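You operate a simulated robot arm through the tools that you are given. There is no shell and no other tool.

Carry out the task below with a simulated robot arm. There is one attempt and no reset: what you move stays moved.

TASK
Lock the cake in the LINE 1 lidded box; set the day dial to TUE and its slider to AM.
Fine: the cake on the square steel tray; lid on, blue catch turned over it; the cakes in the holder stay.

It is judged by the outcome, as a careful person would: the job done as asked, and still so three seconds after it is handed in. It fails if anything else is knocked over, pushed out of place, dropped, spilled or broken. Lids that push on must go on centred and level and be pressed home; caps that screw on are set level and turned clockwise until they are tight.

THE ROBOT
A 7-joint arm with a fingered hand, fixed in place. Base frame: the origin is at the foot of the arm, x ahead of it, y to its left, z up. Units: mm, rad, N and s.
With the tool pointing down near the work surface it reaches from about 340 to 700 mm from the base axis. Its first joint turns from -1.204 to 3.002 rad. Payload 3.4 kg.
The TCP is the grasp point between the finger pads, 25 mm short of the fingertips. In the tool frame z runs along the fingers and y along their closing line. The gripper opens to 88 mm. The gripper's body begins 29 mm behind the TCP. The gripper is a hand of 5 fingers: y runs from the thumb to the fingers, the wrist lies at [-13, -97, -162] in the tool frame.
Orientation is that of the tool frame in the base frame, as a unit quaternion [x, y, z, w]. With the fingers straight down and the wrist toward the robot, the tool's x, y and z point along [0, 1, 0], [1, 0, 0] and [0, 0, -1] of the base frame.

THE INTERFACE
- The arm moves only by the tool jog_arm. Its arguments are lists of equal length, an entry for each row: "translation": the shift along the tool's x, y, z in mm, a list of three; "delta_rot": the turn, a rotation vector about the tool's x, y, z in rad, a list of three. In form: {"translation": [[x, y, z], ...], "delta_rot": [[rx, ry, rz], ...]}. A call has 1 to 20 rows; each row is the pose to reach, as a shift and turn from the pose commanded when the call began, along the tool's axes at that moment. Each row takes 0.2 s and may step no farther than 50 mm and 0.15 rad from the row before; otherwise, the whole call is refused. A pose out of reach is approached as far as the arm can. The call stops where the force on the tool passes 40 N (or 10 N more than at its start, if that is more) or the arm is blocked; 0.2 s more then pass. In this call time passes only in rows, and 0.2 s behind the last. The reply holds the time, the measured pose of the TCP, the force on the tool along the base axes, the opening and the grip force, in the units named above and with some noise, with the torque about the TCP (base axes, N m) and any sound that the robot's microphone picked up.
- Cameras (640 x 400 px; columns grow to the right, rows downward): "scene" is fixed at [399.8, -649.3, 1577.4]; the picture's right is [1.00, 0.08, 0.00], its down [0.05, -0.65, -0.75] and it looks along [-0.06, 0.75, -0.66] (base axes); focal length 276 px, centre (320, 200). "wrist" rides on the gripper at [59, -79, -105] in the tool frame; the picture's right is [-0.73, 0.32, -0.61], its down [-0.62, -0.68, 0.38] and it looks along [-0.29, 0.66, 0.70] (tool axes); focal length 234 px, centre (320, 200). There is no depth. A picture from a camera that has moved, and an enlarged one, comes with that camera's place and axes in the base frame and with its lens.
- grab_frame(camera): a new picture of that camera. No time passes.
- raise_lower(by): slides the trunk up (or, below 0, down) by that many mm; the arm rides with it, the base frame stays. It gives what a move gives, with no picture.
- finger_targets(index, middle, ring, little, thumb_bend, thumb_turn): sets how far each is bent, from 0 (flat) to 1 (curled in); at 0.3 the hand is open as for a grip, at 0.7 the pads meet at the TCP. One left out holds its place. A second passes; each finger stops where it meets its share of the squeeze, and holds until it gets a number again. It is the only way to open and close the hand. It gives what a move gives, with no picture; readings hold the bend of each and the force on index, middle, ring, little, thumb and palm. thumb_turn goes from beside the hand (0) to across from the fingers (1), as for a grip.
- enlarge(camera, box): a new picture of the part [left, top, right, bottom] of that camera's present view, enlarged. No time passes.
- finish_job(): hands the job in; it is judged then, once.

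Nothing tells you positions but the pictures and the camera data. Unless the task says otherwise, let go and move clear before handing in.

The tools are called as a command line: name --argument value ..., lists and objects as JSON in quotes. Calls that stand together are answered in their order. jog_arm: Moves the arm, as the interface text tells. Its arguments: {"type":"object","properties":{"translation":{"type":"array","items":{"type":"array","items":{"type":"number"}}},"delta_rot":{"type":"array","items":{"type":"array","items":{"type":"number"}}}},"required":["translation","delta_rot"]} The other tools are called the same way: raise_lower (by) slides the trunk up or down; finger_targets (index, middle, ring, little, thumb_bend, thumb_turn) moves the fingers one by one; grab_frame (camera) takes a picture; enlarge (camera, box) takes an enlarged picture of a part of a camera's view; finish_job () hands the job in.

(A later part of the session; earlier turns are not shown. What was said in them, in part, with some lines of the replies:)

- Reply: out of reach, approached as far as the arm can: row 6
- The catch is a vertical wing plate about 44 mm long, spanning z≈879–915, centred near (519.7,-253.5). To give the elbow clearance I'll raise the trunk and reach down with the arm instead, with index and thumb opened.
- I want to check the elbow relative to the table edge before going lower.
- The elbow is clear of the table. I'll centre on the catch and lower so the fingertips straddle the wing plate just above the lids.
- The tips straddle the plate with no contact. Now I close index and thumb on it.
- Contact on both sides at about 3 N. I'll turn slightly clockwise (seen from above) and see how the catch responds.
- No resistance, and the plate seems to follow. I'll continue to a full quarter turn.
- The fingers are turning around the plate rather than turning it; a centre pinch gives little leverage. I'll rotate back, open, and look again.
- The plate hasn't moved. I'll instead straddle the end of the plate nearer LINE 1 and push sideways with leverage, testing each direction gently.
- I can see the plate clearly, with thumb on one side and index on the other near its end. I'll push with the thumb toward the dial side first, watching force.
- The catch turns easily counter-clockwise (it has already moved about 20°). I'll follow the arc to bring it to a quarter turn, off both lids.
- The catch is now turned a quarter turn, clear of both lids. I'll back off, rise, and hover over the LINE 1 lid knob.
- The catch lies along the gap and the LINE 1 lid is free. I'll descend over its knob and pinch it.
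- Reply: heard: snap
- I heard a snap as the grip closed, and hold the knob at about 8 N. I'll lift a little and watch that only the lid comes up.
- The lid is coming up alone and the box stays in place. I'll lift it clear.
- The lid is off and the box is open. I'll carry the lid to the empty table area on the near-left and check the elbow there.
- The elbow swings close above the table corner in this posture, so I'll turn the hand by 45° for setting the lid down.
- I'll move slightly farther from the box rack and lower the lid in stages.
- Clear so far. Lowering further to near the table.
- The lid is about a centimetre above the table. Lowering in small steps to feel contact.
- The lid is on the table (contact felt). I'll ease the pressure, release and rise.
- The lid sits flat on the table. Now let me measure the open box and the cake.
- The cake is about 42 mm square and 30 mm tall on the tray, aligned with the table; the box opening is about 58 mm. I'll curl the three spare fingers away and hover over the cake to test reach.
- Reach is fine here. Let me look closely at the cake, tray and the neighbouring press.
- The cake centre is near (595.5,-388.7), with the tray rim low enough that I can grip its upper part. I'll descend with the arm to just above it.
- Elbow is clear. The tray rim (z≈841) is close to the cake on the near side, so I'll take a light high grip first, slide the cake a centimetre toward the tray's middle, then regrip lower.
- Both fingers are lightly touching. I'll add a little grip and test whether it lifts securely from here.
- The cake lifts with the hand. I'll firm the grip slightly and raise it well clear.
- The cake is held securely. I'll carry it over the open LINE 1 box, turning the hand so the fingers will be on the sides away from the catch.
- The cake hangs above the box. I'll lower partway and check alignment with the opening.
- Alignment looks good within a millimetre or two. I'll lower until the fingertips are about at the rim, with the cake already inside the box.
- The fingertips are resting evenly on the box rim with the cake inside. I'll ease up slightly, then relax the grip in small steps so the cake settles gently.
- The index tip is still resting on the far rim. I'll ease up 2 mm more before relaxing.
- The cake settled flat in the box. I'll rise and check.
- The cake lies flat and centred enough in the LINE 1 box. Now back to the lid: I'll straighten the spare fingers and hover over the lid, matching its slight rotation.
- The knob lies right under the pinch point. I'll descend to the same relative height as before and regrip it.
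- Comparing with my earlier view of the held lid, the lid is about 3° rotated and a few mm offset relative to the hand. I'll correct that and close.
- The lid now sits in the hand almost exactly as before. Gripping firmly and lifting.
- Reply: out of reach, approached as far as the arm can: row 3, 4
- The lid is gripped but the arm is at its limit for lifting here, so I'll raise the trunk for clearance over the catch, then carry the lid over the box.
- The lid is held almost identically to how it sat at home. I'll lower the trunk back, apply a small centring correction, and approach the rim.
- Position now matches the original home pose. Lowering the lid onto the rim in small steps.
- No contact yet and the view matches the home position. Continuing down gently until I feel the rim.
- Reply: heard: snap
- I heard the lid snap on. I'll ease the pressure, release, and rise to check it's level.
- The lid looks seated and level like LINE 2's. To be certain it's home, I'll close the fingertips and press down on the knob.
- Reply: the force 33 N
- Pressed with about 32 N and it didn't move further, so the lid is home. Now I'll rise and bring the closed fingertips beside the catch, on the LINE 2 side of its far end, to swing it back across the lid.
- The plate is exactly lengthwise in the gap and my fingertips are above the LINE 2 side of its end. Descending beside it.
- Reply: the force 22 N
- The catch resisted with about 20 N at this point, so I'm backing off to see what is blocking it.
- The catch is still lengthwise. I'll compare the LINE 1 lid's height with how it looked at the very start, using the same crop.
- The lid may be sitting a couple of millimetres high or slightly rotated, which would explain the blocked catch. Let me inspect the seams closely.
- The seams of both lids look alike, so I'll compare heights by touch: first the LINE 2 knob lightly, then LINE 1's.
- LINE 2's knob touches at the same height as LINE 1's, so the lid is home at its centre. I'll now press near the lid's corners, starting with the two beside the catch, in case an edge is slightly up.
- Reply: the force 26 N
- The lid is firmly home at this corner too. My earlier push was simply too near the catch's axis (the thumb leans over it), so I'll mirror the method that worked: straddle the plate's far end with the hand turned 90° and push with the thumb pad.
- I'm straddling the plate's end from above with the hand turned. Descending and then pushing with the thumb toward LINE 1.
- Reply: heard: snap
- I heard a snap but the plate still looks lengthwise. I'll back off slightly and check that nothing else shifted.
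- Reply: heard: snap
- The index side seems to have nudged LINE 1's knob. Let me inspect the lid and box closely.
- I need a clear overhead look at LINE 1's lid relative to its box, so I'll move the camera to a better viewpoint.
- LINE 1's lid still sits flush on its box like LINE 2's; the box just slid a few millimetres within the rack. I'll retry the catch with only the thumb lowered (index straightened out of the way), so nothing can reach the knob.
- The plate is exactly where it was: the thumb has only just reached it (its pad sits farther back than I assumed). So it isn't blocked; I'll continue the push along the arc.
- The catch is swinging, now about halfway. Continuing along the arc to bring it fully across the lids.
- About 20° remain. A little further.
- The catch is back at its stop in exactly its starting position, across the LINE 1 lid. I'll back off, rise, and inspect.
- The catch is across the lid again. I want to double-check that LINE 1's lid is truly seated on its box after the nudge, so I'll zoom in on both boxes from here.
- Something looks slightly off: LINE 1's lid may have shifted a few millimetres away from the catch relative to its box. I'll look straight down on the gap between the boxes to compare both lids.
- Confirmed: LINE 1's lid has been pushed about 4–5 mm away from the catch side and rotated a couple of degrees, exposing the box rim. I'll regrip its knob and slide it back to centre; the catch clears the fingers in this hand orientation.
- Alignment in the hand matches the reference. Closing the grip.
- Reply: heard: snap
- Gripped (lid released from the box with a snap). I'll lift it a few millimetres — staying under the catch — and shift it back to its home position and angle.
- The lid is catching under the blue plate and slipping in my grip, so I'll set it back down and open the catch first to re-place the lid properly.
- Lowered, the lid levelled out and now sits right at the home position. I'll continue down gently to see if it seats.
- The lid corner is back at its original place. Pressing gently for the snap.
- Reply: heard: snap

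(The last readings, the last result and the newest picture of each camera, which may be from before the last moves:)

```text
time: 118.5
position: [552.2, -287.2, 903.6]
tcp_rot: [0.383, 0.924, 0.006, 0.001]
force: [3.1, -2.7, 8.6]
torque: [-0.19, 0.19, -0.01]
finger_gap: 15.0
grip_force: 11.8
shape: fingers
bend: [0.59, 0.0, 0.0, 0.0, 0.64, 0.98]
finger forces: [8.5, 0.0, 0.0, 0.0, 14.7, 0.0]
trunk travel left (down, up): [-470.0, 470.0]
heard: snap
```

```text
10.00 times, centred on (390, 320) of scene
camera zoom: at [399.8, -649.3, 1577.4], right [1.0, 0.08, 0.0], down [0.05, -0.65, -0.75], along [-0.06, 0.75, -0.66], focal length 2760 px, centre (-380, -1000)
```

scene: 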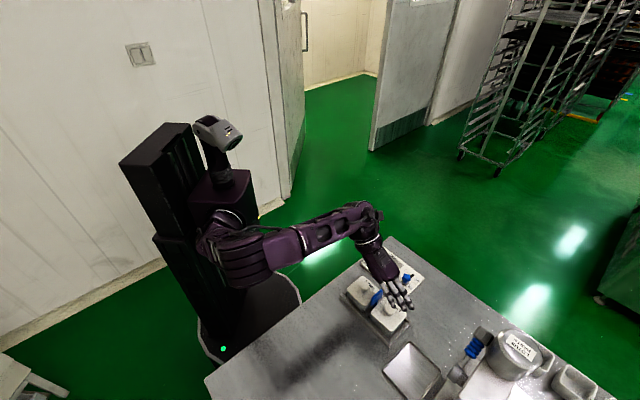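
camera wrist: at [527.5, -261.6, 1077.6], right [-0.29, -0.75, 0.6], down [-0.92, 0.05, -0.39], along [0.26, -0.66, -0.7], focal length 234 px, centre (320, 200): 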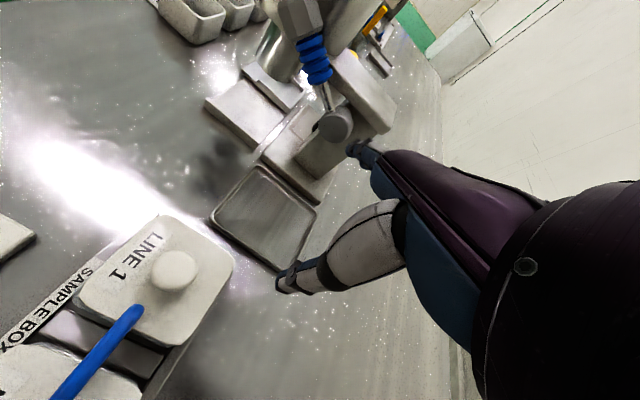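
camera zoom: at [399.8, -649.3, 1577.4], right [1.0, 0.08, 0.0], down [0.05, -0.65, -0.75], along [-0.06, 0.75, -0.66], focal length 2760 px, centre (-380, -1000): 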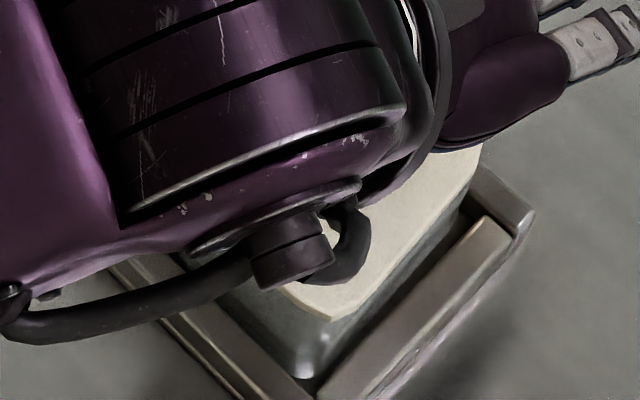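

Snap — and the lid corner now coincides with its original position. I'll ease off, release carefully, and rise straight up.

jog_arm --translation '[[0, 0, -1]]' --delta_rot '[[0, 0, 0]]'

finger_targets --index 0.55 --thumb_bend 0.6

finger_targets --index 0.42 --thumb_bend 0.42

jog_arm --translation '[[0, 0, -20], [0, 0, -50], [0, 0, -80], [0, 0, -100]]' --delta_rot '[[0, 0, 0], [0, 0, 0], [0, 0, 0], [0, 0, 0]]'

enlarge --camera "wrist" --box '[140, 180, 340, 350]'

```text
time: 118.9
position: [552.8, -287.6, 904.9]
tcp_rot: [0.383, 0.924, 0.005, 0.001]
force: [2.3, -2.8, 5.9]
torque: [-0.16, 0.16, 0.01]
finger_gap: 15.0
grip_force: 10.3
shape: fingers
bend: [0.59, 0.0, 0.0, 0.0, 0.64, 0.98]
finger forces: [8.1, 0.0, 0.0, 0.0, 13.1, 0.1]
trunk travel left (down, up): [-470.0, 470.0]
```

```text
time: 119.9
position: [551.7, -286.8, 905.3]
tcp_rot: [0.383, 0.924, 0.006, 0.002]
force: [-0.5, -0.4, 5.3]
torque: [0.06, 0.03, -0.01]
finger_gap: 22.6
grip_force: 2.0
shape: fingers
bend: [0.57, 0.0, 0.0, 0.0, 0.6, 0.98]
finger forces: [1.8, 0.1, 0.1, 0.1, 2.8, 0.0]
trunk travel left (down, up): [-470.0, 470.0]
```

```text
time: 120.9
position: [552.2, -287.7, 905.1]
tcp_rot: [0.383, 0.924, 0.006, 0.001]
force: [0.7, 0.2, 0.2]
torque: [-0.02, -0.01, 0.05]
finger_gap: 58.9
grip_force: 0.0
shape: fingers
bend: [0.42, 0.0, 0.0, 0.0, 0.42, 0.98]
finger forces: [0.1, 0.0, 0.1, 0.0, 0.0, 0.0]
trunk travel left (down, up): [-470.0, 470.0]
```

```text
time: 121.9
position: [553.3, -290.5, 1006.4]
tcp_rot: [0.383, 0.924, 0.007, 0.001]
force: [0.5, 0.2, -1.2]
torque: [-0.02, 0.01, -0.02]
finger_gap: 59.0
grip_force: 0.0
shape: fingers
bend: [0.42, 0.0, 0.0, 0.0, 0.42, 0.98]
finger forces: [0.0, 0.0, 0.0, 0.1, 0.0, 0.0]
trunk travel left (down, up): [-470.0, 470.0]
```

```text
2.35 times, centred on (240, 265) of wrist
camera zoom: at [454.4, -304.9, 1108.0], right [0.74, -0.29, 0.61], down [-0.04, -0.92, -0.39], along [0.67, 0.27, -0.69], focal length 551 px, centre (508, 47)
```

zoom: 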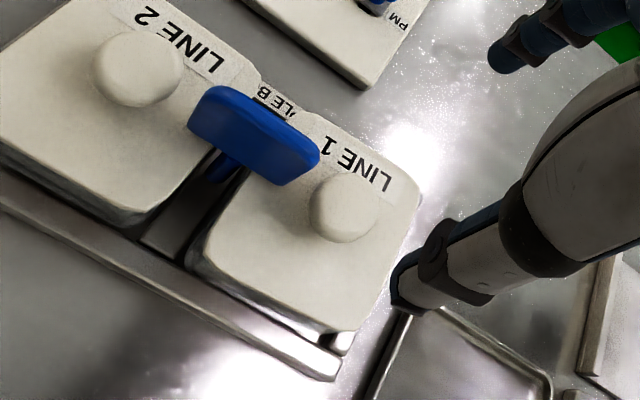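

The lid is seated and centred under the catch. I'll move over to the dial panel, and check the boxes from the scene camera on the way.

jog_arm --translation '[[25, 26, 0], [50, 52, 0], [75, 79, 0], [100, 106, 0], [123, 132, 0]]' --delta_rot '[[0, 0, 0], [0, 0, 0], [0, 0, 0], [0, 0, 0], [0, 0, 0]]'

enlarge --camera "scene" --box '[370, 290, 420, 340]'

enlarge --camera "scene" --box '[374, 318, 398, 336]'

grab_frame --camera "wrist"

grab_frame --camera "scene"

```text
time: 123.1
position: [559.4, -105.3, 1007.5]
tcp_rot: [0.383, 0.924, 0.006, 0.0]
force: [0.4, -0.5, -0.1]
torque: [-0.01, -0.01, 0.04]
finger_gap: 59.0
grip_force: 0.0
shape: fingers
bend: [0.42, 0.0, 0.0, 0.0, 0.42, 0.98]
finger forces: [0.0, 0.0, 0.0, 0.0, 0.0, 0.0]
trunk travel left (down, up): [-470.0, 470.0]
```

```text
8.00 times, centred on (395, 315) of scene
camera zoom: at [399.8, -649.3, 1577.4], right [1.0, 0.08, 0.0], down [0.05, -0.65, -0.75], along [-0.06, 0.75, -0.66], focal length 2208 px, centre (-280, -720)
```

zoom: 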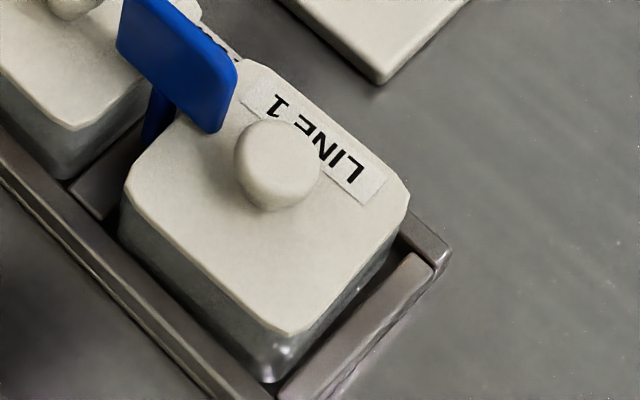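

```text
16.00 times, centred on (386, 327) of scene
camera zoom: at [399.8, -649.3, 1577.4], right [1.0, 0.08, 0.0], down [0.05, -0.65, -0.75], along [-0.06, 0.75, -0.66], focal length 4415 px, centre (-736, -1832)
```

zoom: 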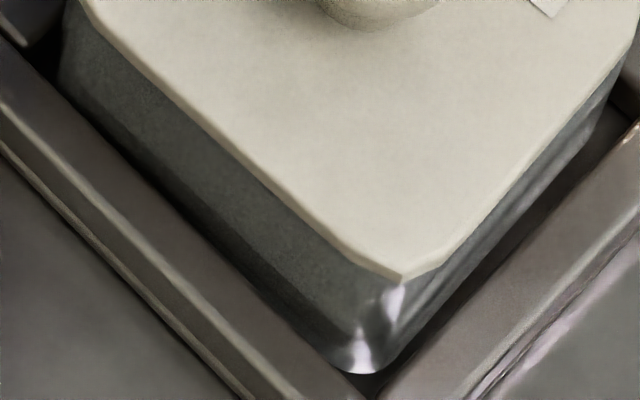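

```text
taken
camera wrist: at [461.9, -120.6, 1111.4], right [0.74, -0.29, 0.61], down [-0.04, -0.92, -0.39], along [0.67, 0.27, -0.69], focal length 234 px, centre (320, 200)
```

wrist: 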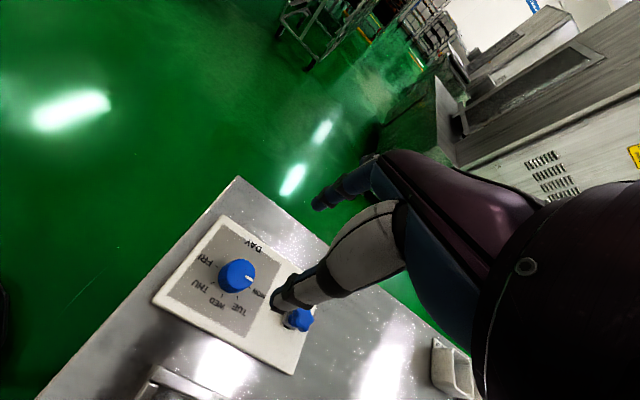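

```text
taken
```

scene: 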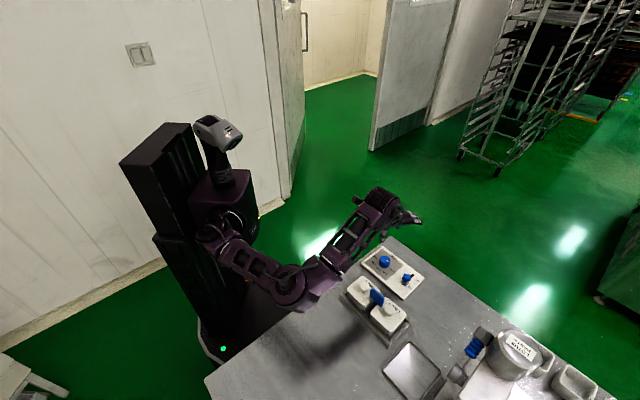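

The LINE 1 lid now looks identical in seating to LINE 2's and matches its original position. Now the dial: let me zoom in on the panel.

enlarge --camera "wrist" --box '[150, 200, 320, 380]'

enlarge --camera "scene" --box '[365, 245, 425, 295]'

enlarge --camera "scene" --box '[370, 250, 400, 275]'

```text
2.22 times, centred on (235, 290) of wrist
camera zoom: at [461.9, -120.6, 1111.4], right [0.74, -0.29, 0.61], down [-0.04, -0.92, -0.39], along [0.67, 0.27, -0.69], focal length 520 px, centre (509, 0)
```

zoom: 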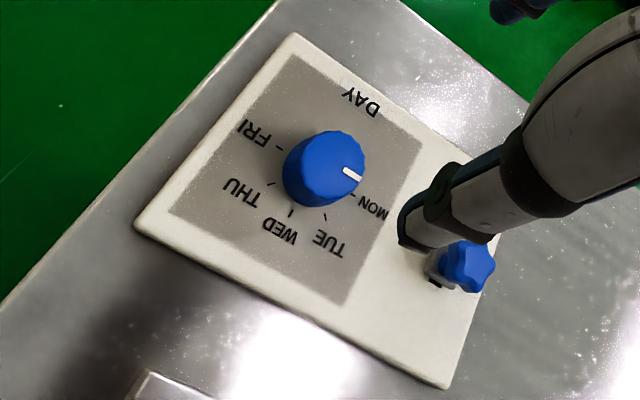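

```text
8.00 times, centred on (395, 270) of scene
camera zoom: at [399.8, -649.3, 1577.4], right [1.0, 0.08, 0.0], down [0.05, -0.65, -0.75], along [-0.06, 0.75, -0.66], focal length 2208 px, centre (-280, -360)
```

zoom: 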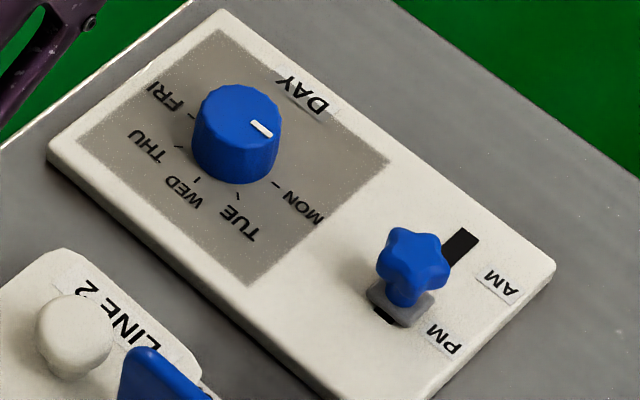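

```text
16.00 times, centred on (385, 262) of scene
camera zoom: at [399.8, -649.3, 1577.4], right [1.0, 0.08, 0.0], down [0.05, -0.65, -0.75], along [-0.06, 0.75, -0.66], focal length 4415 px, centre (-720, -800)
```

zoom: 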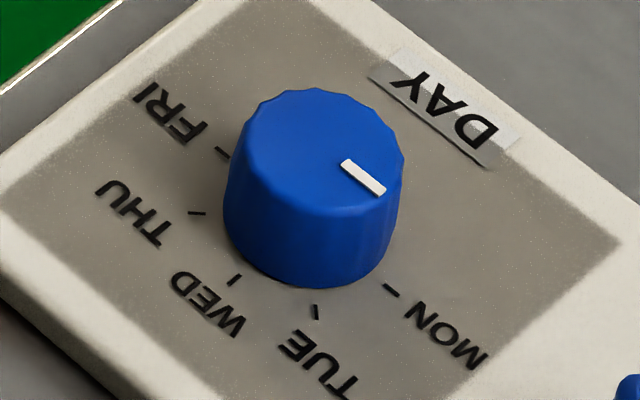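

The ticks are spaced 45° apart about the dial centre (562.5,-100), with the pointer exactly on MON; TUE is 45° clockwise. I'll descend over the dial to pinch it.

jog_arm --translation '[[-1, 2, 25], [-2, 4, 50], [-3, 5.9, 75], [-3, 5.9, 100]]' --delta_rot '[[0, 0, 0], [0, 0, 0], [0, 0, 0], [0, 0, 0]]'

enlarge --camera "wrist" --box '[180, 180, 380, 350]'

enlarge --camera "scene" --box '[350, 235, 430, 295]'

```text
time: 124.1
position: [564.0, -104.8, 906.5]
tcp_rot: [0.382, 0.924, 0.006, 0.0]
force: [0.3, -0.6, 0.6]
torque: [0.03, 0.01, 0.0]
finger_gap: 58.9
grip_force: 0.1
shape: fingers
bend: [0.42, 0.0, 0.0, 0.0, 0.42, 0.98]
finger forces: [0.1, 0.0, 0.1, 0.0, 0.0, 0.1]
trunk travel left (down, up): [-470.0, 470.0]
```

```text
2.35 times, centred on (280, 265) of wrist
camera zoom: at [465.8, -119.9, 1010.0], right [0.74, -0.29, 0.61], down [-0.04, -0.92, -0.39], along [0.67, 0.27, -0.69], focal length 551 px, centre (414, 47)
```

zoom: 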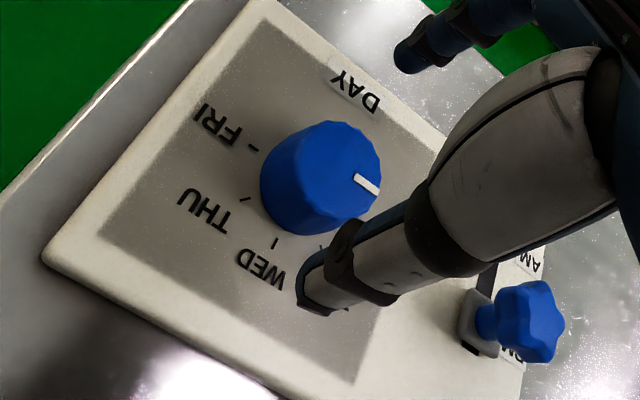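

```text
6.67 times, centred on (390, 265) of scene
camera zoom: at [399.8, -649.3, 1577.4], right [1.0, 0.08, 0.0], down [0.05, -0.65, -0.75], along [-0.06, 0.75, -0.66], focal length 1840 px, centre (-147, -233)
```

zoom: 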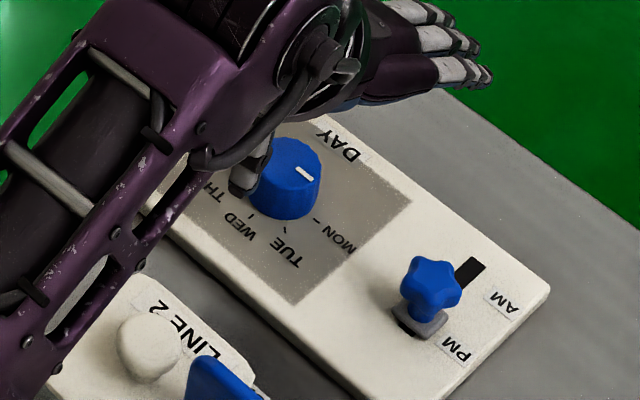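

jog_arm --translation '[[1, 1, 12], [1, 1, 24], [1, 1, 33]]' --delta_rot '[[0, 0, 0], [0, 0, 0], [0, 0, 0]]'

enlarge --camera "wrist" --box '[180, 180, 380, 350]'

```text
time: 124.9
position: [565.2, -101.2, 873.9]
tcp_rot: [0.383, 0.924, 0.007, 0.0]
force: [-0.2, -0.3, -0.8]
torque: [0.0, 0.02, -0.01]
finger_gap: 58.9
grip_force: 0.1
shape: fingers
bend: [0.42, 0.0, 0.0, 0.0, 0.42, 0.98]
finger forces: [0.0, 0.1, 0.1, 0.0, 0.1, 0.1]
trunk travel left (down, up): [-470.0, 470.0]
```

```text
2.35 times, centred on (280, 265) of wrist
camera zoom: at [466.8, -118.0, 976.5], right [0.74, -0.29, 0.61], down [-0.04, -0.92, -0.39], along [0.67, 0.27, -0.69], focal length 551 px, centre (414, 47)
```

zoom: 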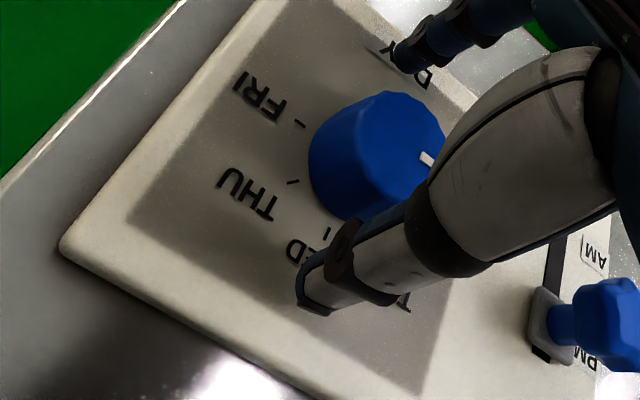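

finger_targets --index 0.6 --thumb_bend 0.6

enlarge --camera "wrist" --box '[180, 180, 380, 350]'

```text
time: 125.9
position: [564.6, -103.2, 873.7]
tcp_rot: [0.383, 0.924, 0.006, 0.0]
force: [-1.6, -0.7, 0.2]
torque: [-0.04, 0.0, 0.03]
finger_gap: 26.5
grip_force: 0.9
shape: fingers
bend: [0.58, 0.0, 0.0, 0.0, 0.56, 0.97]
finger forces: [1.1, 0.0, 0.1, 0.0, 2.2, 0.0]
trunk travel left (down, up): [-470.0, 470.0]
```

```text
2.35 times, centred on (280, 265) of wrist
camera zoom: at [466.6, -118.2, 976.7], right [0.74, -0.29, 0.61], down [-0.04, -0.92, -0.39], along [0.67, 0.27, -0.69], focal length 551 px, centre (414, 47)
```

zoom: 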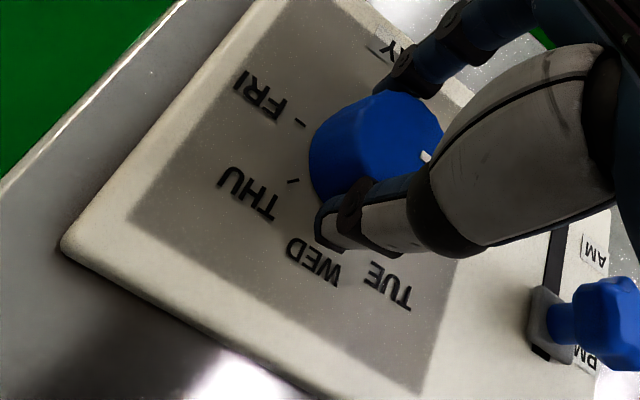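

Both pads are touching the dial. I'll firm the grip and turn it 45° clockwise about its own axis.

finger_targets --index 0.72 --thumb_bend 0.72

jog_arm --translation '[[0.1, -0.5, 0], [0.25, -0.95, 0], [0.47, -1.4, 0], [0.75, -1.8, 0], [1.1, -2.2, 0], [1.45, -2.5, 0]]' --delta_rot '[[0, 0, 0.131], [0, 0, 0.262], [0, 0, 0.393], [0, 0, 0.524], [0, 0, 0.655], [0, 0, 0.785]]'

enlarge --camera "wrist" --box '[180, 180, 380, 350]'

enlarge --camera "scene" --box '[365, 245, 425, 295]'

```text
time: 126.9
position: [563.3, -104.3, 872.7]
tcp_rot: [0.382, 0.924, 0.005, 0.001]
force: [-1.8, -1.6, -0.7]
torque: [-0.02, 0.01, -0.01]
finger_gap: 23.6
grip_force: 8.1
shape: fingers
bend: [0.59, 0.0, 0.0, 0.0, 0.6, 0.97]
finger forces: [7.6, 0.1, 0.0, 0.0, 9.1, 0.1]
trunk travel left (down, up): [-470.0, 470.0]
```

```text
time: 128.3
position: [563.0, -104.4, 874.2]
tcp_rot: [0.707, 0.707, 0.006, -0.001]
force: [0.6, -0.8, 0.0]
torque: [-0.01, -0.04, -0.03]
finger_gap: 23.8
grip_force: 8.5
shape: fingers
bend: [0.58, 0.0, 0.0, 0.0, 0.6, 0.97]
finger forces: [8.5, 0.1, 0.0, 0.0, 8.1, 0.0]
trunk travel left (down, up): [-470.0, 470.0]
```

```text
2.35 times, centred on (280, 265) of wrist
camera zoom: at [483.2, -46.6, 977.6], right [0.32, -0.73, 0.6], down [-0.68, -0.62, -0.39], along [0.66, -0.28, -0.7], focal length 551 px, centre (414, 47)
```

zoom: 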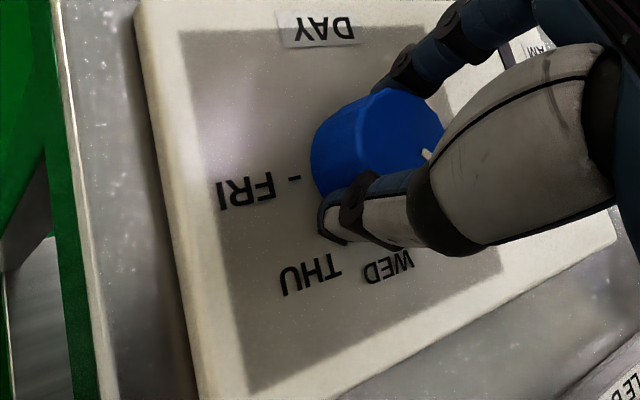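

```text
8.00 times, centred on (395, 270) of scene
camera zoom: at [399.8, -649.3, 1577.4], right [1.0, 0.08, 0.0], down [0.05, -0.65, -0.75], along [-0.06, 0.75, -0.66], focal length 2208 px, centre (-280, -360)
```

zoom: 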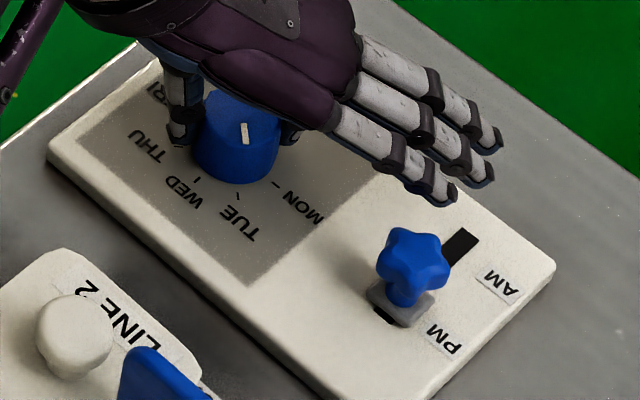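

The dial turned with my hand. I'll measure the pointer angle.

enlarge --camera "scene" --box '[375, 255, 395, 270]'

```text
16.00 times, centred on (385, 262) of scene
camera zoom: at [399.8, -649.3, 1577.4], right [1.0, 0.08, 0.0], down [0.05, -0.65, -0.75], along [-0.06, 0.75, -0.66], focal length 4415 px, centre (-720, -800)
```

zoom: 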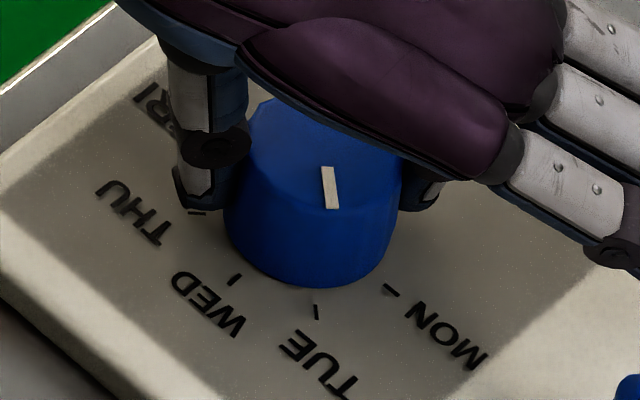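

The pointer is on TUE (within a couple of degrees). Releasing evenly and rising.

finger_targets --index 0.5 --thumb_bend 0.5

finger_targets --index 0.42 --thumb_bend 0.42

jog_arm --translation '[[0, 0, -25], [0, 0, -55], [0, 0, -90]]' --delta_rot '[[0, 0, 0], [0, 0, 0], [0, 0, 0]]'

enlarge --camera "scene" --box '[375, 255, 395, 270]'

enlarge --camera "wrist" --box '[150, 160, 350, 330]'

```text
time: 129.3
position: [562.0, -103.6, 873.5]
tcp_rot: [0.707, 0.707, 0.005, -0.002]
force: [-0.3, 0.5, 0.0]
torque: [0.04, 0.02, -0.01]
finger_gap: 41.0
grip_force: 0.0
shape: fingers
bend: [0.5, 0.0, 0.0, 0.0, 0.5, 0.97]
finger forces: [0.1, 0.0, 0.0, 0.0, 0.1, 0.0]
trunk travel left (down, up): [-470.0, 470.0]
```

```text
time: 130.3
position: [562.8, -104.3, 872.6]
tcp_rot: [0.707, 0.707, 0.005, -0.002]
force: [-0.5, -0.4, -0.2]
torque: [-0.03, -0.01, 0.02]
finger_gap: 58.8
grip_force: 0.1
shape: fingers
bend: [0.42, 0.0, 0.0, 0.0, 0.42, 0.97]
finger forces: [0.0, 0.0, 0.1, 0.1, 0.0, 0.0]
trunk travel left (down, up): [-470.0, 470.0]
```

```text
time: 131.1
position: [561.5, -104.9, 963.5]
tcp_rot: [0.707, 0.708, 0.006, -0.002]
force: [-0.5, -0.3, 0.2]
torque: [-0.02, 0.0, 0.01]
finger_gap: 58.6
grip_force: 0.1
shape: fingers
bend: [0.42, 0.0, 0.0, 0.0, 0.42, 0.97]
finger forces: [0.0, 0.0, 0.1, 0.0, 0.1, 0.0]
trunk travel left (down, up): [-470.0, 470.0]
```

```text
16.00 times, centred on (385, 262) of scene
camera zoom: at [399.8, -649.3, 1577.4], right [1.0, 0.08, 0.0], down [0.05, -0.65, -0.75], along [-0.06, 0.75, -0.66], focal length 4415 px, centre (-720, -800)
```

zoom: 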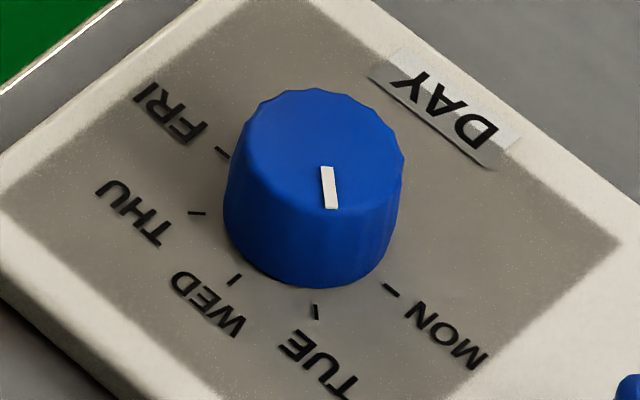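

```text
2.35 times, centred on (250, 245) of wrist
camera zoom: at [482.0, -46.7, 1067.3], right [0.32, -0.73, 0.6], down [-0.68, -0.62, -0.39], along [0.66, -0.28, -0.7], focal length 551 px, centre (485, 94)
```

zoom: 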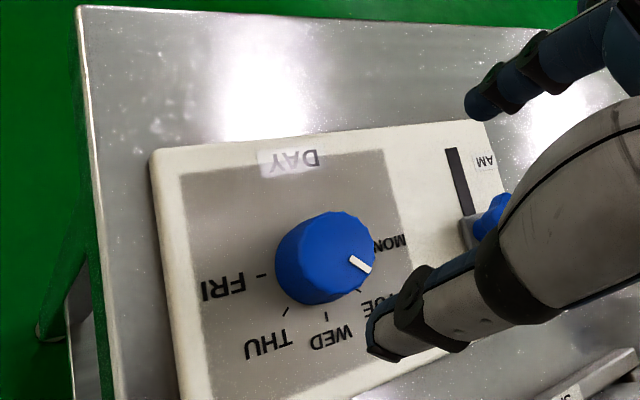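

The dial reads TUE. Now the slider: its star knob at about (616,-166) must slide about 34 mm along the slot to AM. I'll position the open hand over it with the thumb behind.

jog_arm --translation '[[-10.7, 9.6, 0], [-21.4, 19.2, 0], [-32, 28.8, 0], [-42.7, 38.5, 0], [-53.4, 48, 0], [-64.1, 57.7, 0]]' --delta_rot '[[0, 0, -0.131], [0, 0, -0.262], [0, 0, -0.393], [0, 0, -0.524], [0, 0, -0.655], [0, 0, -0.785]]'

enlarge --camera "wrist" --box '[180, 160, 380, 330]'

grab_frame --camera "scene"

```text
time: 132.5
position: [620.7, -169.6, 963.9]
tcp_rot: [0.382, 0.924, 0.007, 0.0]
force: [0.0, 1.1, 0.4]
torque: [0.0, -0.01, 0.0]
finger_gap: 58.9
grip_force: 0.0
shape: fingers
bend: [0.42, 0.0, 0.0, 0.0, 0.42, 0.97]
finger forces: [0.1, 0.1, 0.0, 0.1, 0.0, 0.0]
trunk travel left (down, up): [-470.0, 470.0]
```

```text
2.35 times, centred on (280, 245) of wrist
camera zoom: at [522.9, -184.1, 1066.5], right [0.74, -0.29, 0.61], down [-0.04, -0.92, -0.39], along [0.67, 0.27, -0.69], focal length 551 px, centre (414, 94)
```

zoom: 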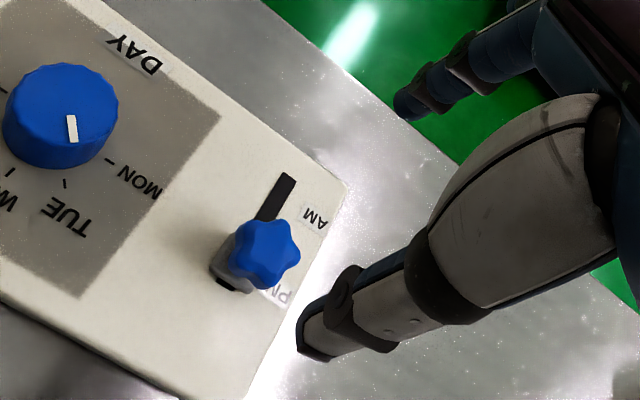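

```text
taken
```

scene: 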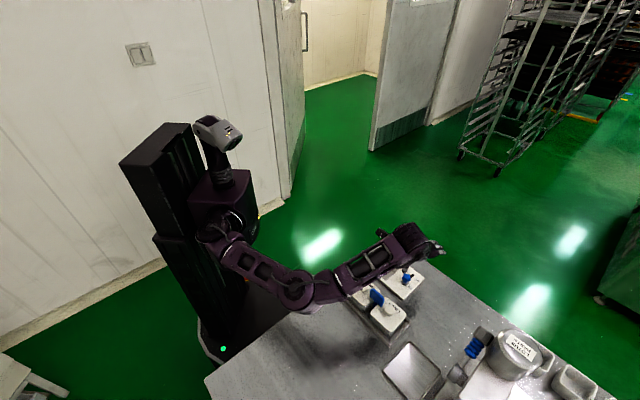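

jog_arm --translation '[[0, 0, 25], [0, 0, 50], [0, 0, 70], [0, 0, 85]]' --delta_rot '[[0, 0, 0], [0, 0, 0], [0, 0, 0], [0, 0, 0]]'

enlarge --camera "wrist" --box '[180, 160, 380, 330]'

enlarge --camera "scene" --box '[350, 240, 450, 320]'

```text
time: 133.5
position: [620.2, -168.3, 878.8]
tcp_rot: [0.382, 0.924, 0.005, 0.001]
force: [-0.7, 0.5, 0.0]
torque: [-0.03, 0.03, -0.03]
finger_gap: 58.7
grip_force: 0.0
shape: fingers
bend: [0.42, 0.0, 0.0, 0.0, 0.42, 0.97]
finger forces: [0.0, 0.0, 0.0, 0.1, 0.0, 0.0]
trunk travel left (down, up): [-470.0, 470.0]
```

```text
2.35 times, centred on (280, 245) of wrist
camera zoom: at [522.3, -183.6, 981.6], right [0.74, -0.29, 0.61], down [-0.04, -0.92, -0.39], along [0.67, 0.27, -0.69], focal length 551 px, centre (414, 94)
```

zoom: 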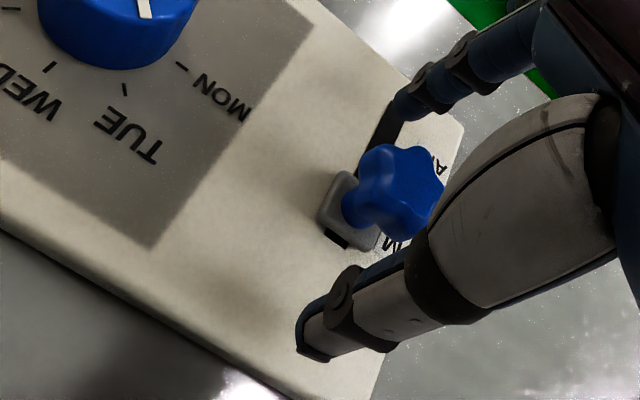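

```text
5.00 times, centred on (400, 280) of scene
camera zoom: at [399.8, -649.3, 1577.4], right [1.0, 0.08, 0.0], down [0.05, -0.65, -0.75], along [-0.06, 0.75, -0.66], focal length 1380 px, centre (-80, -200)
```

zoom: 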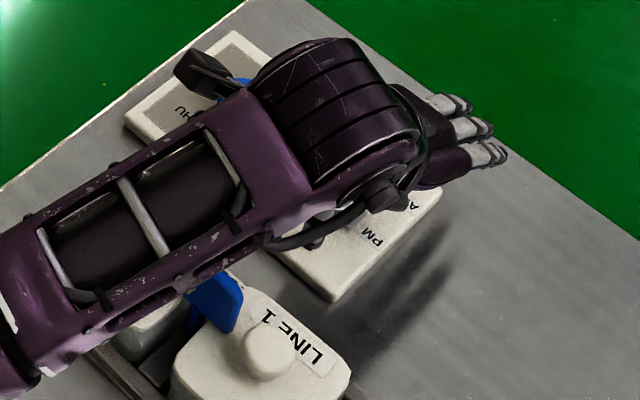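

jog_arm --translation '[[0, 9, 0], [0, 17, 0], [0, 24, 0], [0, 30, 0]]' --delta_rot '[[0, 0, 0], [0, 0, 0], [0, 0, 0], [0, 0, 0]]'

enlarge --camera "wrist" --box '[180, 160, 380, 330]'

```text
time: 134.5
position: [640.9, -146.7, 878.7]
tcp_rot: [0.383, 0.924, 0.007, 0.0]
force: [-0.8, 0.4, -0.1]
torque: [0.01, -0.01, 0.0]
finger_gap: 59.8
grip_force: 1.0
shape: fingers
bend: [0.42, 0.0, 0.0, 0.0, 0.41, 0.97]
finger forces: [0.0, 0.0, 0.1, 0.1, 0.3, 0.1]
trunk travel left (down, up): [-470.0, 470.0]
```

```text
2.35 times, centred on (280, 245) of wrist
camera zoom: at [543.4, -161.8, 981.9], right [0.74, -0.29, 0.61], down [-0.04, -0.92, -0.39], along [0.67, 0.27, -0.69], focal length 551 px, centre (414, 94)
```

zoom: 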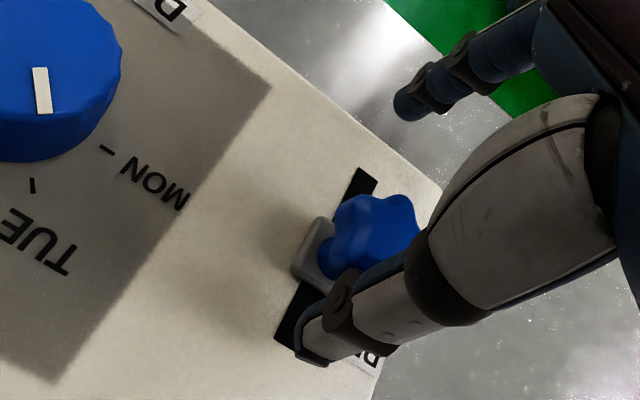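

The slider is moving. Continuing toward AM.

jog_arm --translation '[[0, 6, 0], [0, 12, 0], [0, 17, 0]]' --delta_rot '[[0, 0, 0], [0, 0, 0], [0, 0, 0]]'

enlarge --camera "wrist" --box '[180, 160, 380, 330]'

```text
time: 135.3
position: [654.8, -134.9, 878.9]
tcp_rot: [0.382, 0.924, 0.006, 0.0]
force: [-0.1, 0.0, -1.2]
torque: [0.02, 0.0, 0.01]
finger_gap: 59.1
grip_force: 0.0
shape: fingers
bend: [0.42, 0.0, 0.0, 0.0, 0.42, 0.97]
finger forces: [0.1, 0.0, 0.0, 0.0, 0.0, 0.0]
trunk travel left (down, up): [-470.0, 470.0]
```

```text
2.35 times, centred on (280, 245) of wrist
camera zoom: at [556.3, -150.0, 982.0], right [0.74, -0.29, 0.61], down [-0.04, -0.92, -0.39], along [0.67, 0.27, -0.69], focal length 551 px, centre (414, 94)
```

zoom: 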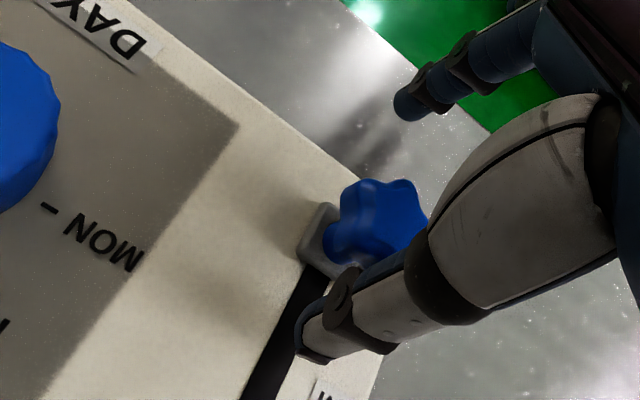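

jog_arm --translation '[[0, 3, 0], [0, 6, 0]]' --delta_rot '[[0, 0, 0], [0, 0, 0]]'

enlarge --camera "wrist" --box '[180, 160, 380, 330]'

```text
time: 135.9
position: [657.7, -130.8, 879.0]
tcp_rot: [0.383, 0.924, 0.005, 0.0]
force: [-1.8, -0.9, 0.0]
torque: [0.01, -0.01, 0.03]
finger_gap: 59.7
grip_force: 0.3
shape: fingers
bend: [0.42, 0.0, 0.0, 0.0, 0.41, 0.97]
finger forces: [0.0, 0.1, 0.1, 0.1, 0.9, 0.1]
trunk travel left (down, up): [-470.0, 470.0]
```

```text
2.35 times, centred on (280, 245) of wrist
camera zoom: at [560.2, -146.4, 981.8], right [0.74, -0.29, 0.61], down [-0.04, -0.92, -0.39], along [0.67, 0.27, -0.69], focal length 551 px, centre (414, 94)
```

zoom: 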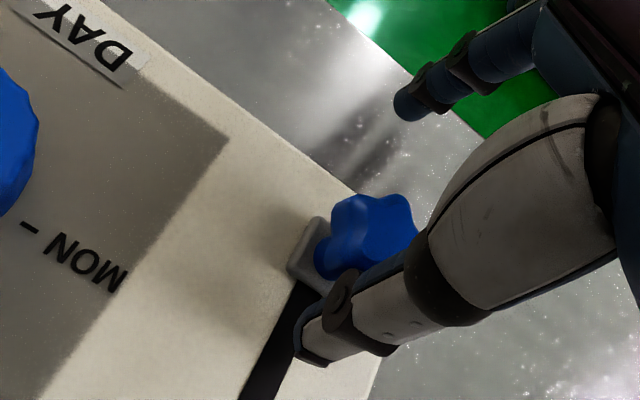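

jog_arm --translation '[[0, 2, 0], [0, 4, 0]]' --delta_rot '[[0, 0, 0], [0, 0, 0]]'

enlarge --camera "wrist" --box '[180, 160, 380, 330]'

```text
time: 136.5
position: [661.2, -128.9, 879.0]
tcp_rot: [0.384, 0.923, 0.006, 0.0]
force: [-3.8, -3.3, 1.0]
torque: [-0.01, 0.01, -0.02]
finger_gap: 63.5
grip_force: 2.4
shape: fingers
bend: [0.42, 0.0, 0.0, 0.0, 0.39, 0.97]
finger forces: [0.1, 0.0, 0.0, 0.0, 4.1, 0.1]
trunk travel left (down, up): [-470.0, 470.0]
```

```text
2.35 times, centred on (280, 245) of wrist
camera zoom: at [562.9, -143.6, 981.7], right [0.74, -0.29, 0.61], down [-0.04, -0.92, -0.39], along [0.67, 0.27, -0.69], focal length 551 px, centre (414, 94)
```

zoom: 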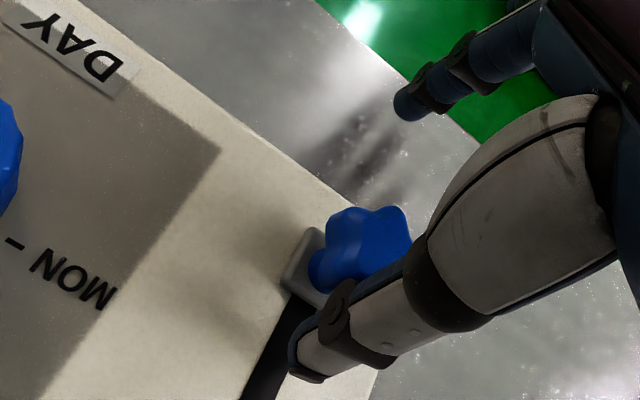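

The slider is at its AM end stop (force rose to about 5 N). I'll back off and rise clear.

jog_arm --translation '[[0, -8, 0], [0, -12, 0], [0, -12, -30], [0, -12, -65], [0, -12, -100]]' --delta_rot '[[0, 0, 0], [0, 0, 0], [0, 0, 0], [0, 0, 0], [0, 0, 0]]'

grab_frame --camera "scene"

enlarge --camera "wrist" --box '[60, 160, 330, 360]'

enlarge --camera "scene" --box '[365, 245, 425, 295]'

```text
time: 137.7
position: [652.7, -137.1, 980.8]
tcp_rot: [0.382, 0.924, 0.006, 0.001]
force: [-0.2, 0.5, 0.4]
torque: [-0.01, 0.02, -0.02]
finger_gap: 59.1
grip_force: 0.0
shape: fingers
bend: [0.42, 0.0, 0.0, 0.0, 0.42, 0.97]
finger forces: [0.0, 0.1, 0.0, 0.0, 0.0, 0.0]
trunk travel left (down, up): [-470.0, 470.0]
```

```text
taken
```

scene: 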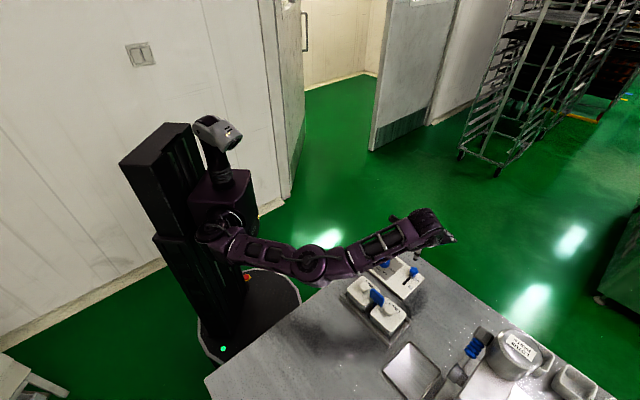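

```text
2.00 times, centred on (195, 260) of wrist
camera zoom: at [554.7, -152.7, 1083.0], right [0.74, -0.29, 0.61], down [-0.04, -0.92, -0.39], along [0.67, 0.27, -0.69], focal length 468 px, centre (570, 80)
```

zoom: 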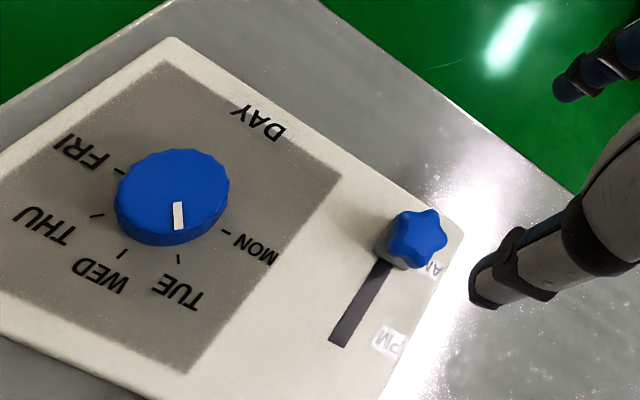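

```text
8.00 times, centred on (395, 270) of scene
camera zoom: at [399.8, -649.3, 1577.4], right [1.0, 0.08, 0.0], down [0.05, -0.65, -0.75], along [-0.06, 0.75, -0.66], focal length 2208 px, centre (-280, -360)
```

zoom: 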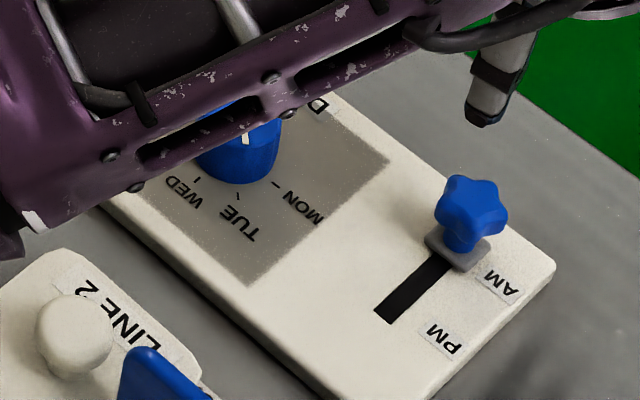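

Dial on TUE, slider at AM. As a last check on the box, I'll press LINE 1's knob straight down once more to be sure the lid is home.

finger_targets --index 0.7 --thumb_bend 0.7

jog_arm --translation '[[-8, -40, 0], [-16, -80, 0], [-24, -120, 0], [-31, -150, 0], [-36.4, -176, 0]]' --delta_rot '[[0, 0, 0], [0, 0, 0], [0, 0, 0], [0, 0, 0], [0, 0, 0]]'

enlarge --camera "wrist" --box '[140, 160, 380, 350]'

```text
time: 138.7
position: [653.2, -137.4, 980.3]
tcp_rot: [0.383, 0.924, 0.006, 0.001]
force: [0.0, -0.4, 0.0]
torque: [0.03, 0.02, -0.01]
finger_gap: 0.0
grip_force: 0.0
shape: fingers
bend: [0.7, 0.0, 0.0, 0.0, 0.7, 0.97]
finger forces: [0.1, 0.1, 0.1, 0.0, 0.0, 0.0]
trunk travel left (down, up): [-470.0, 470.0]
```

```text
time: 139.9
position: [553.8, -288.5, 976.2]
tcp_rot: [0.382, 0.924, 0.006, 0.0]
force: [-0.1, 0.9, 0.9]
torque: [-0.02, -0.02, 0.0]
finger_gap: 0.0
grip_force: 0.1
shape: fingers
bend: [0.7, 0.0, 0.0, 0.0, 0.7, 0.97]
finger forces: [0.1, 0.0, 0.0, 0.0, 0.1, 0.1]
trunk travel left (down, up): [-470.0, 470.0]
```

```text
2.11 times, centred on (260, 255) of wrist
camera zoom: at [454.7, -303.8, 1079.9], right [0.74, -0.29, 0.61], down [-0.04, -0.92, -0.39], along [0.67, 0.27, -0.69], focal length 493 px, centre (446, 84)
```

zoom: 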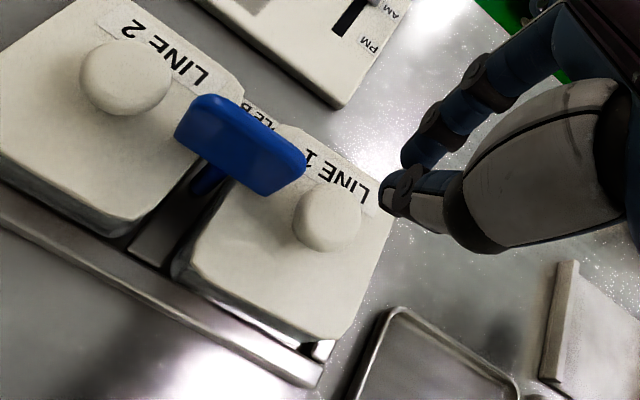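

jog_arm --translation '[[0, 0, 20], [0, 0, 38], [0, 0, 46]]' --delta_rot '[[0, 0, 0], [0, 0, 0], [0, 0, 0]]'

jog_arm --translation '[[0, 0, 1.5], [0, 0, 3]]' --delta_rot '[[0, 0, 0], [0, 0, 0]]'

jog_arm --translation '[[0, 0, 1.5], [0, 0, 3]]' --delta_rot '[[0, 0, 0], [0, 0, 0]]'

```text
time: 140.7
position: [553.3, -286.5, 930.3]
tcp_rot: [0.383, 0.924, 0.006, 0.0]
force: [-0.2, 0.1, 0.7]
torque: [0.05, 0.0, 0.02]
finger_gap: 0.0
grip_force: 0.1
shape: fingers
bend: [0.7, 0.0, 0.0, 0.0, 0.7, 0.97]
finger forces: [0.0, 0.0, 0.0, 0.1, 0.0, 0.0]
trunk travel left (down, up): [-470.0, 470.0]
```

```text
time: 141.3
position: [553.7, -286.5, 926.6]
tcp_rot: [0.382, 0.924, 0.006, 0.0]
force: [-0.4, -0.3, 0.1]
torque: [0.02, 0.04, -0.01]
finger_gap: 0.0
grip_force: 0.0
shape: fingers
bend: [0.7, 0.0, 0.0, 0.0, 0.7, 0.97]
finger forces: [0.0, 0.0, 0.0, 0.0, 0.0, 0.1]
trunk travel left (down, up): [-470.0, 470.0]
```

```text
time: 141.9
position: [552.5, -286.6, 926.7]
tcp_rot: [0.384, 0.923, 0.007, 0.002]
force: [-0.8, -1.0, 8.2]
torque: [-0.06, 0.1, 0.02]
finger_gap: 0.0
grip_force: 3.4
shape: fingers
bend: [0.7, 0.0, 0.0, 0.0, 0.7, 0.98]
finger forces: [0.0, 0.1, 0.0, 0.1, 7.4, 0.0]
trunk travel left (down, up): [-470.0, 470.0]
```

jog_arm --translation '[[0, 0, 1.5], [0, 0, 3]]' --delta_rot '[[0, 0, 0], [0, 0, 0]]'

jog_arm --translation '[[0, 0, -6], [0, 0, -30], [0, 0, -60], [0, 0, -90]]' --delta_rot '[[0, 0, 0], [0, 0, 0], [0, 0, 0], [0, 0, 0]]'

enlarge --camera "wrist" --box '[140, 160, 380, 350]'

```text
time: 142.5
position: [549.9, -287.0, 925.9]
tcp_rot: [0.383, 0.924, 0.008, 0.004]
force: [0.1, -5.5, 28.3]
torque: [-0.16, 0.27, 0.03]
finger_gap: 0.0
grip_force: 14.1
shape: fingers
bend: [0.7, 0.0, 0.0, 0.0, 0.7, 0.99]
finger forces: [2.8, 0.0, 0.0, 0.1, 25.2, 0.0]
trunk travel left (down, up): [-470.0, 470.0]
```

```text
time: 143.5
position: [553.4, -287.9, 1011.0]
tcp_rot: [0.382, 0.924, 0.006, 0.0]
force: [0.1, 0.8, 0.3]
torque: [-0.02, 0.01, 0.01]
finger_gap: 0.1
grip_force: 0.2
shape: fingers
bend: [0.7, 0.0, 0.0, 0.0, 0.7, 0.98]
finger forces: [0.1, 0.0, 0.1, 0.0, 0.0, 0.0]
trunk travel left (down, up): [-470.0, 470.0]
```

```text
2.11 times, centred on (260, 255) of wrist
camera zoom: at [455.6, -303.7, 1115.1], right [0.74, -0.29, 0.61], down [-0.04, -0.92, -0.39], along [0.67, 0.27, -0.69], focal length 493 px, centre (446, 84)
```

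zoom: 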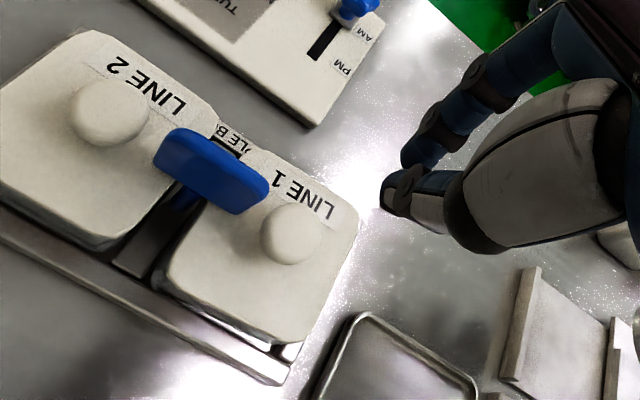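

The lid held firm under 28 N. I'll withdraw to a clear position and do a final check of everything.

jog_arm --translation '[[0, 0, -30], [40, 8, -40], [80, 16, -40], [120, 24, -40], [160, 32, -40]]' --delta_rot '[[0, 0, 0], [0, 0, 0], [0, 0, 0], [0, 0, 0], [0, 0, 0]]'

grab_frame --camera "scene"

enlarge --camera "scene" --box '[330, 270, 450, 345]'

enlarge --camera "scene" --box '[350, 235, 430, 295]'

enlarge --camera "scene" --box '[380, 320, 620, 400]'

```text
time: 144.7
position: [460.4, -152.1, 1053.1]
tcp_rot: [0.384, 0.924, 0.006, 0.0]
force: [0.0, -0.1, -0.5]
torque: [-0.03, -0.04, 0.03]
finger_gap: 0.0
grip_force: 0.1
shape: fingers
bend: [0.7, 0.0, 0.0, 0.0, 0.7, 0.98]
finger forces: [0.0, 0.1, 0.1, 0.0, 0.1, 0.0]
trunk travel left (down, up): [-470.0, 470.0]
```

```text
taken
```

scene: 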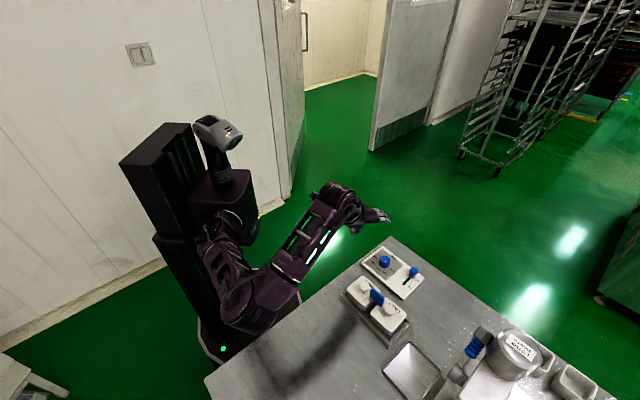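

```text
5.33 times, centred on (390, 308) of scene
camera zoom: at [399.8, -649.3, 1577.4], right [1.0, 0.08, 0.0], down [0.05, -0.65, -0.75], along [-0.06, 0.75, -0.66], focal length 1472 px, centre (-53, -373)
```

zoom: 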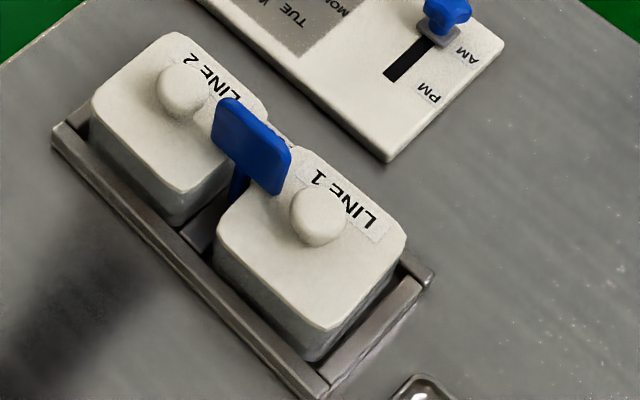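

```text
6.67 times, centred on (390, 265) of scene
camera zoom: at [399.8, -649.3, 1577.4], right [1.0, 0.08, 0.0], down [0.05, -0.65, -0.75], along [-0.06, 0.75, -0.66], focal length 1840 px, centre (-147, -233)
```

zoom: 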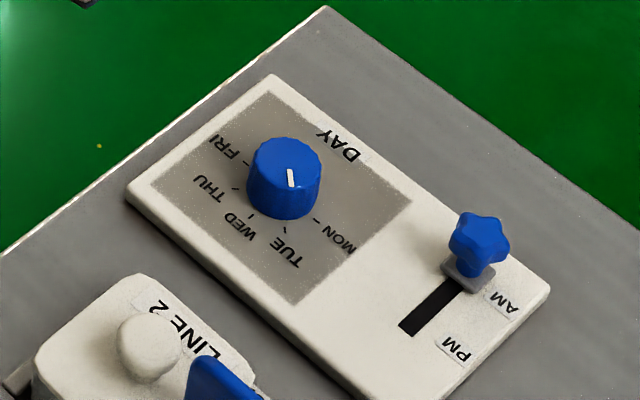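

```text
2.67 times, centred on (500, 360) of scene
camera zoom: at [399.8, -649.3, 1577.4], right [1.0, 0.08, 0.0], down [0.05, -0.65, -0.75], along [-0.06, 0.75, -0.66], focal length 736 px, centre (-160, -227)
```

zoom: 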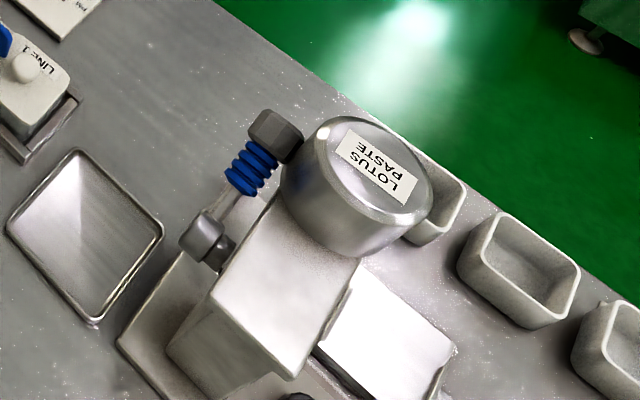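

Final check: the cake is in the LINE 1 box, and its lid is seated level with the blue catch turned across it. The dial reads TUE and the slider is at AM. The neighbouring items I can see look untouched, I never reached toward the cakes in the holder, and the hand is clear, so I'm handing in.

finish_job

```text
The job is handed in.
```

I put the cake from the square steel tray into the LINE 1 box, closed the lid, turned the blue catch over it, and handed the job in. The day dial points to TUE and the slider is at its AM end stop.

- **Lid:** My first attempt to turn the catch back knocked the LINE 1 lid about 5 mm off centre. I put it back, heard it snap, and pressed it with about 28 N. It didn't move further, and it matches its starting position in the pictures.
- **Catch:** It is back at its stop, lying across both the LINE 1 and LINE 2 lids, exactly as it was at the start. I took that to be the locked position.
- **Cake:** My fingers didn't fit inside the box, so I let the cake go from about 20 mm above the bottom. It landed flat and looked undamaged.
- **Other items:** I never reached toward the cakes in the holder, though they weren't in my final pictures. Everything nearby that I could see looked undisturbed.
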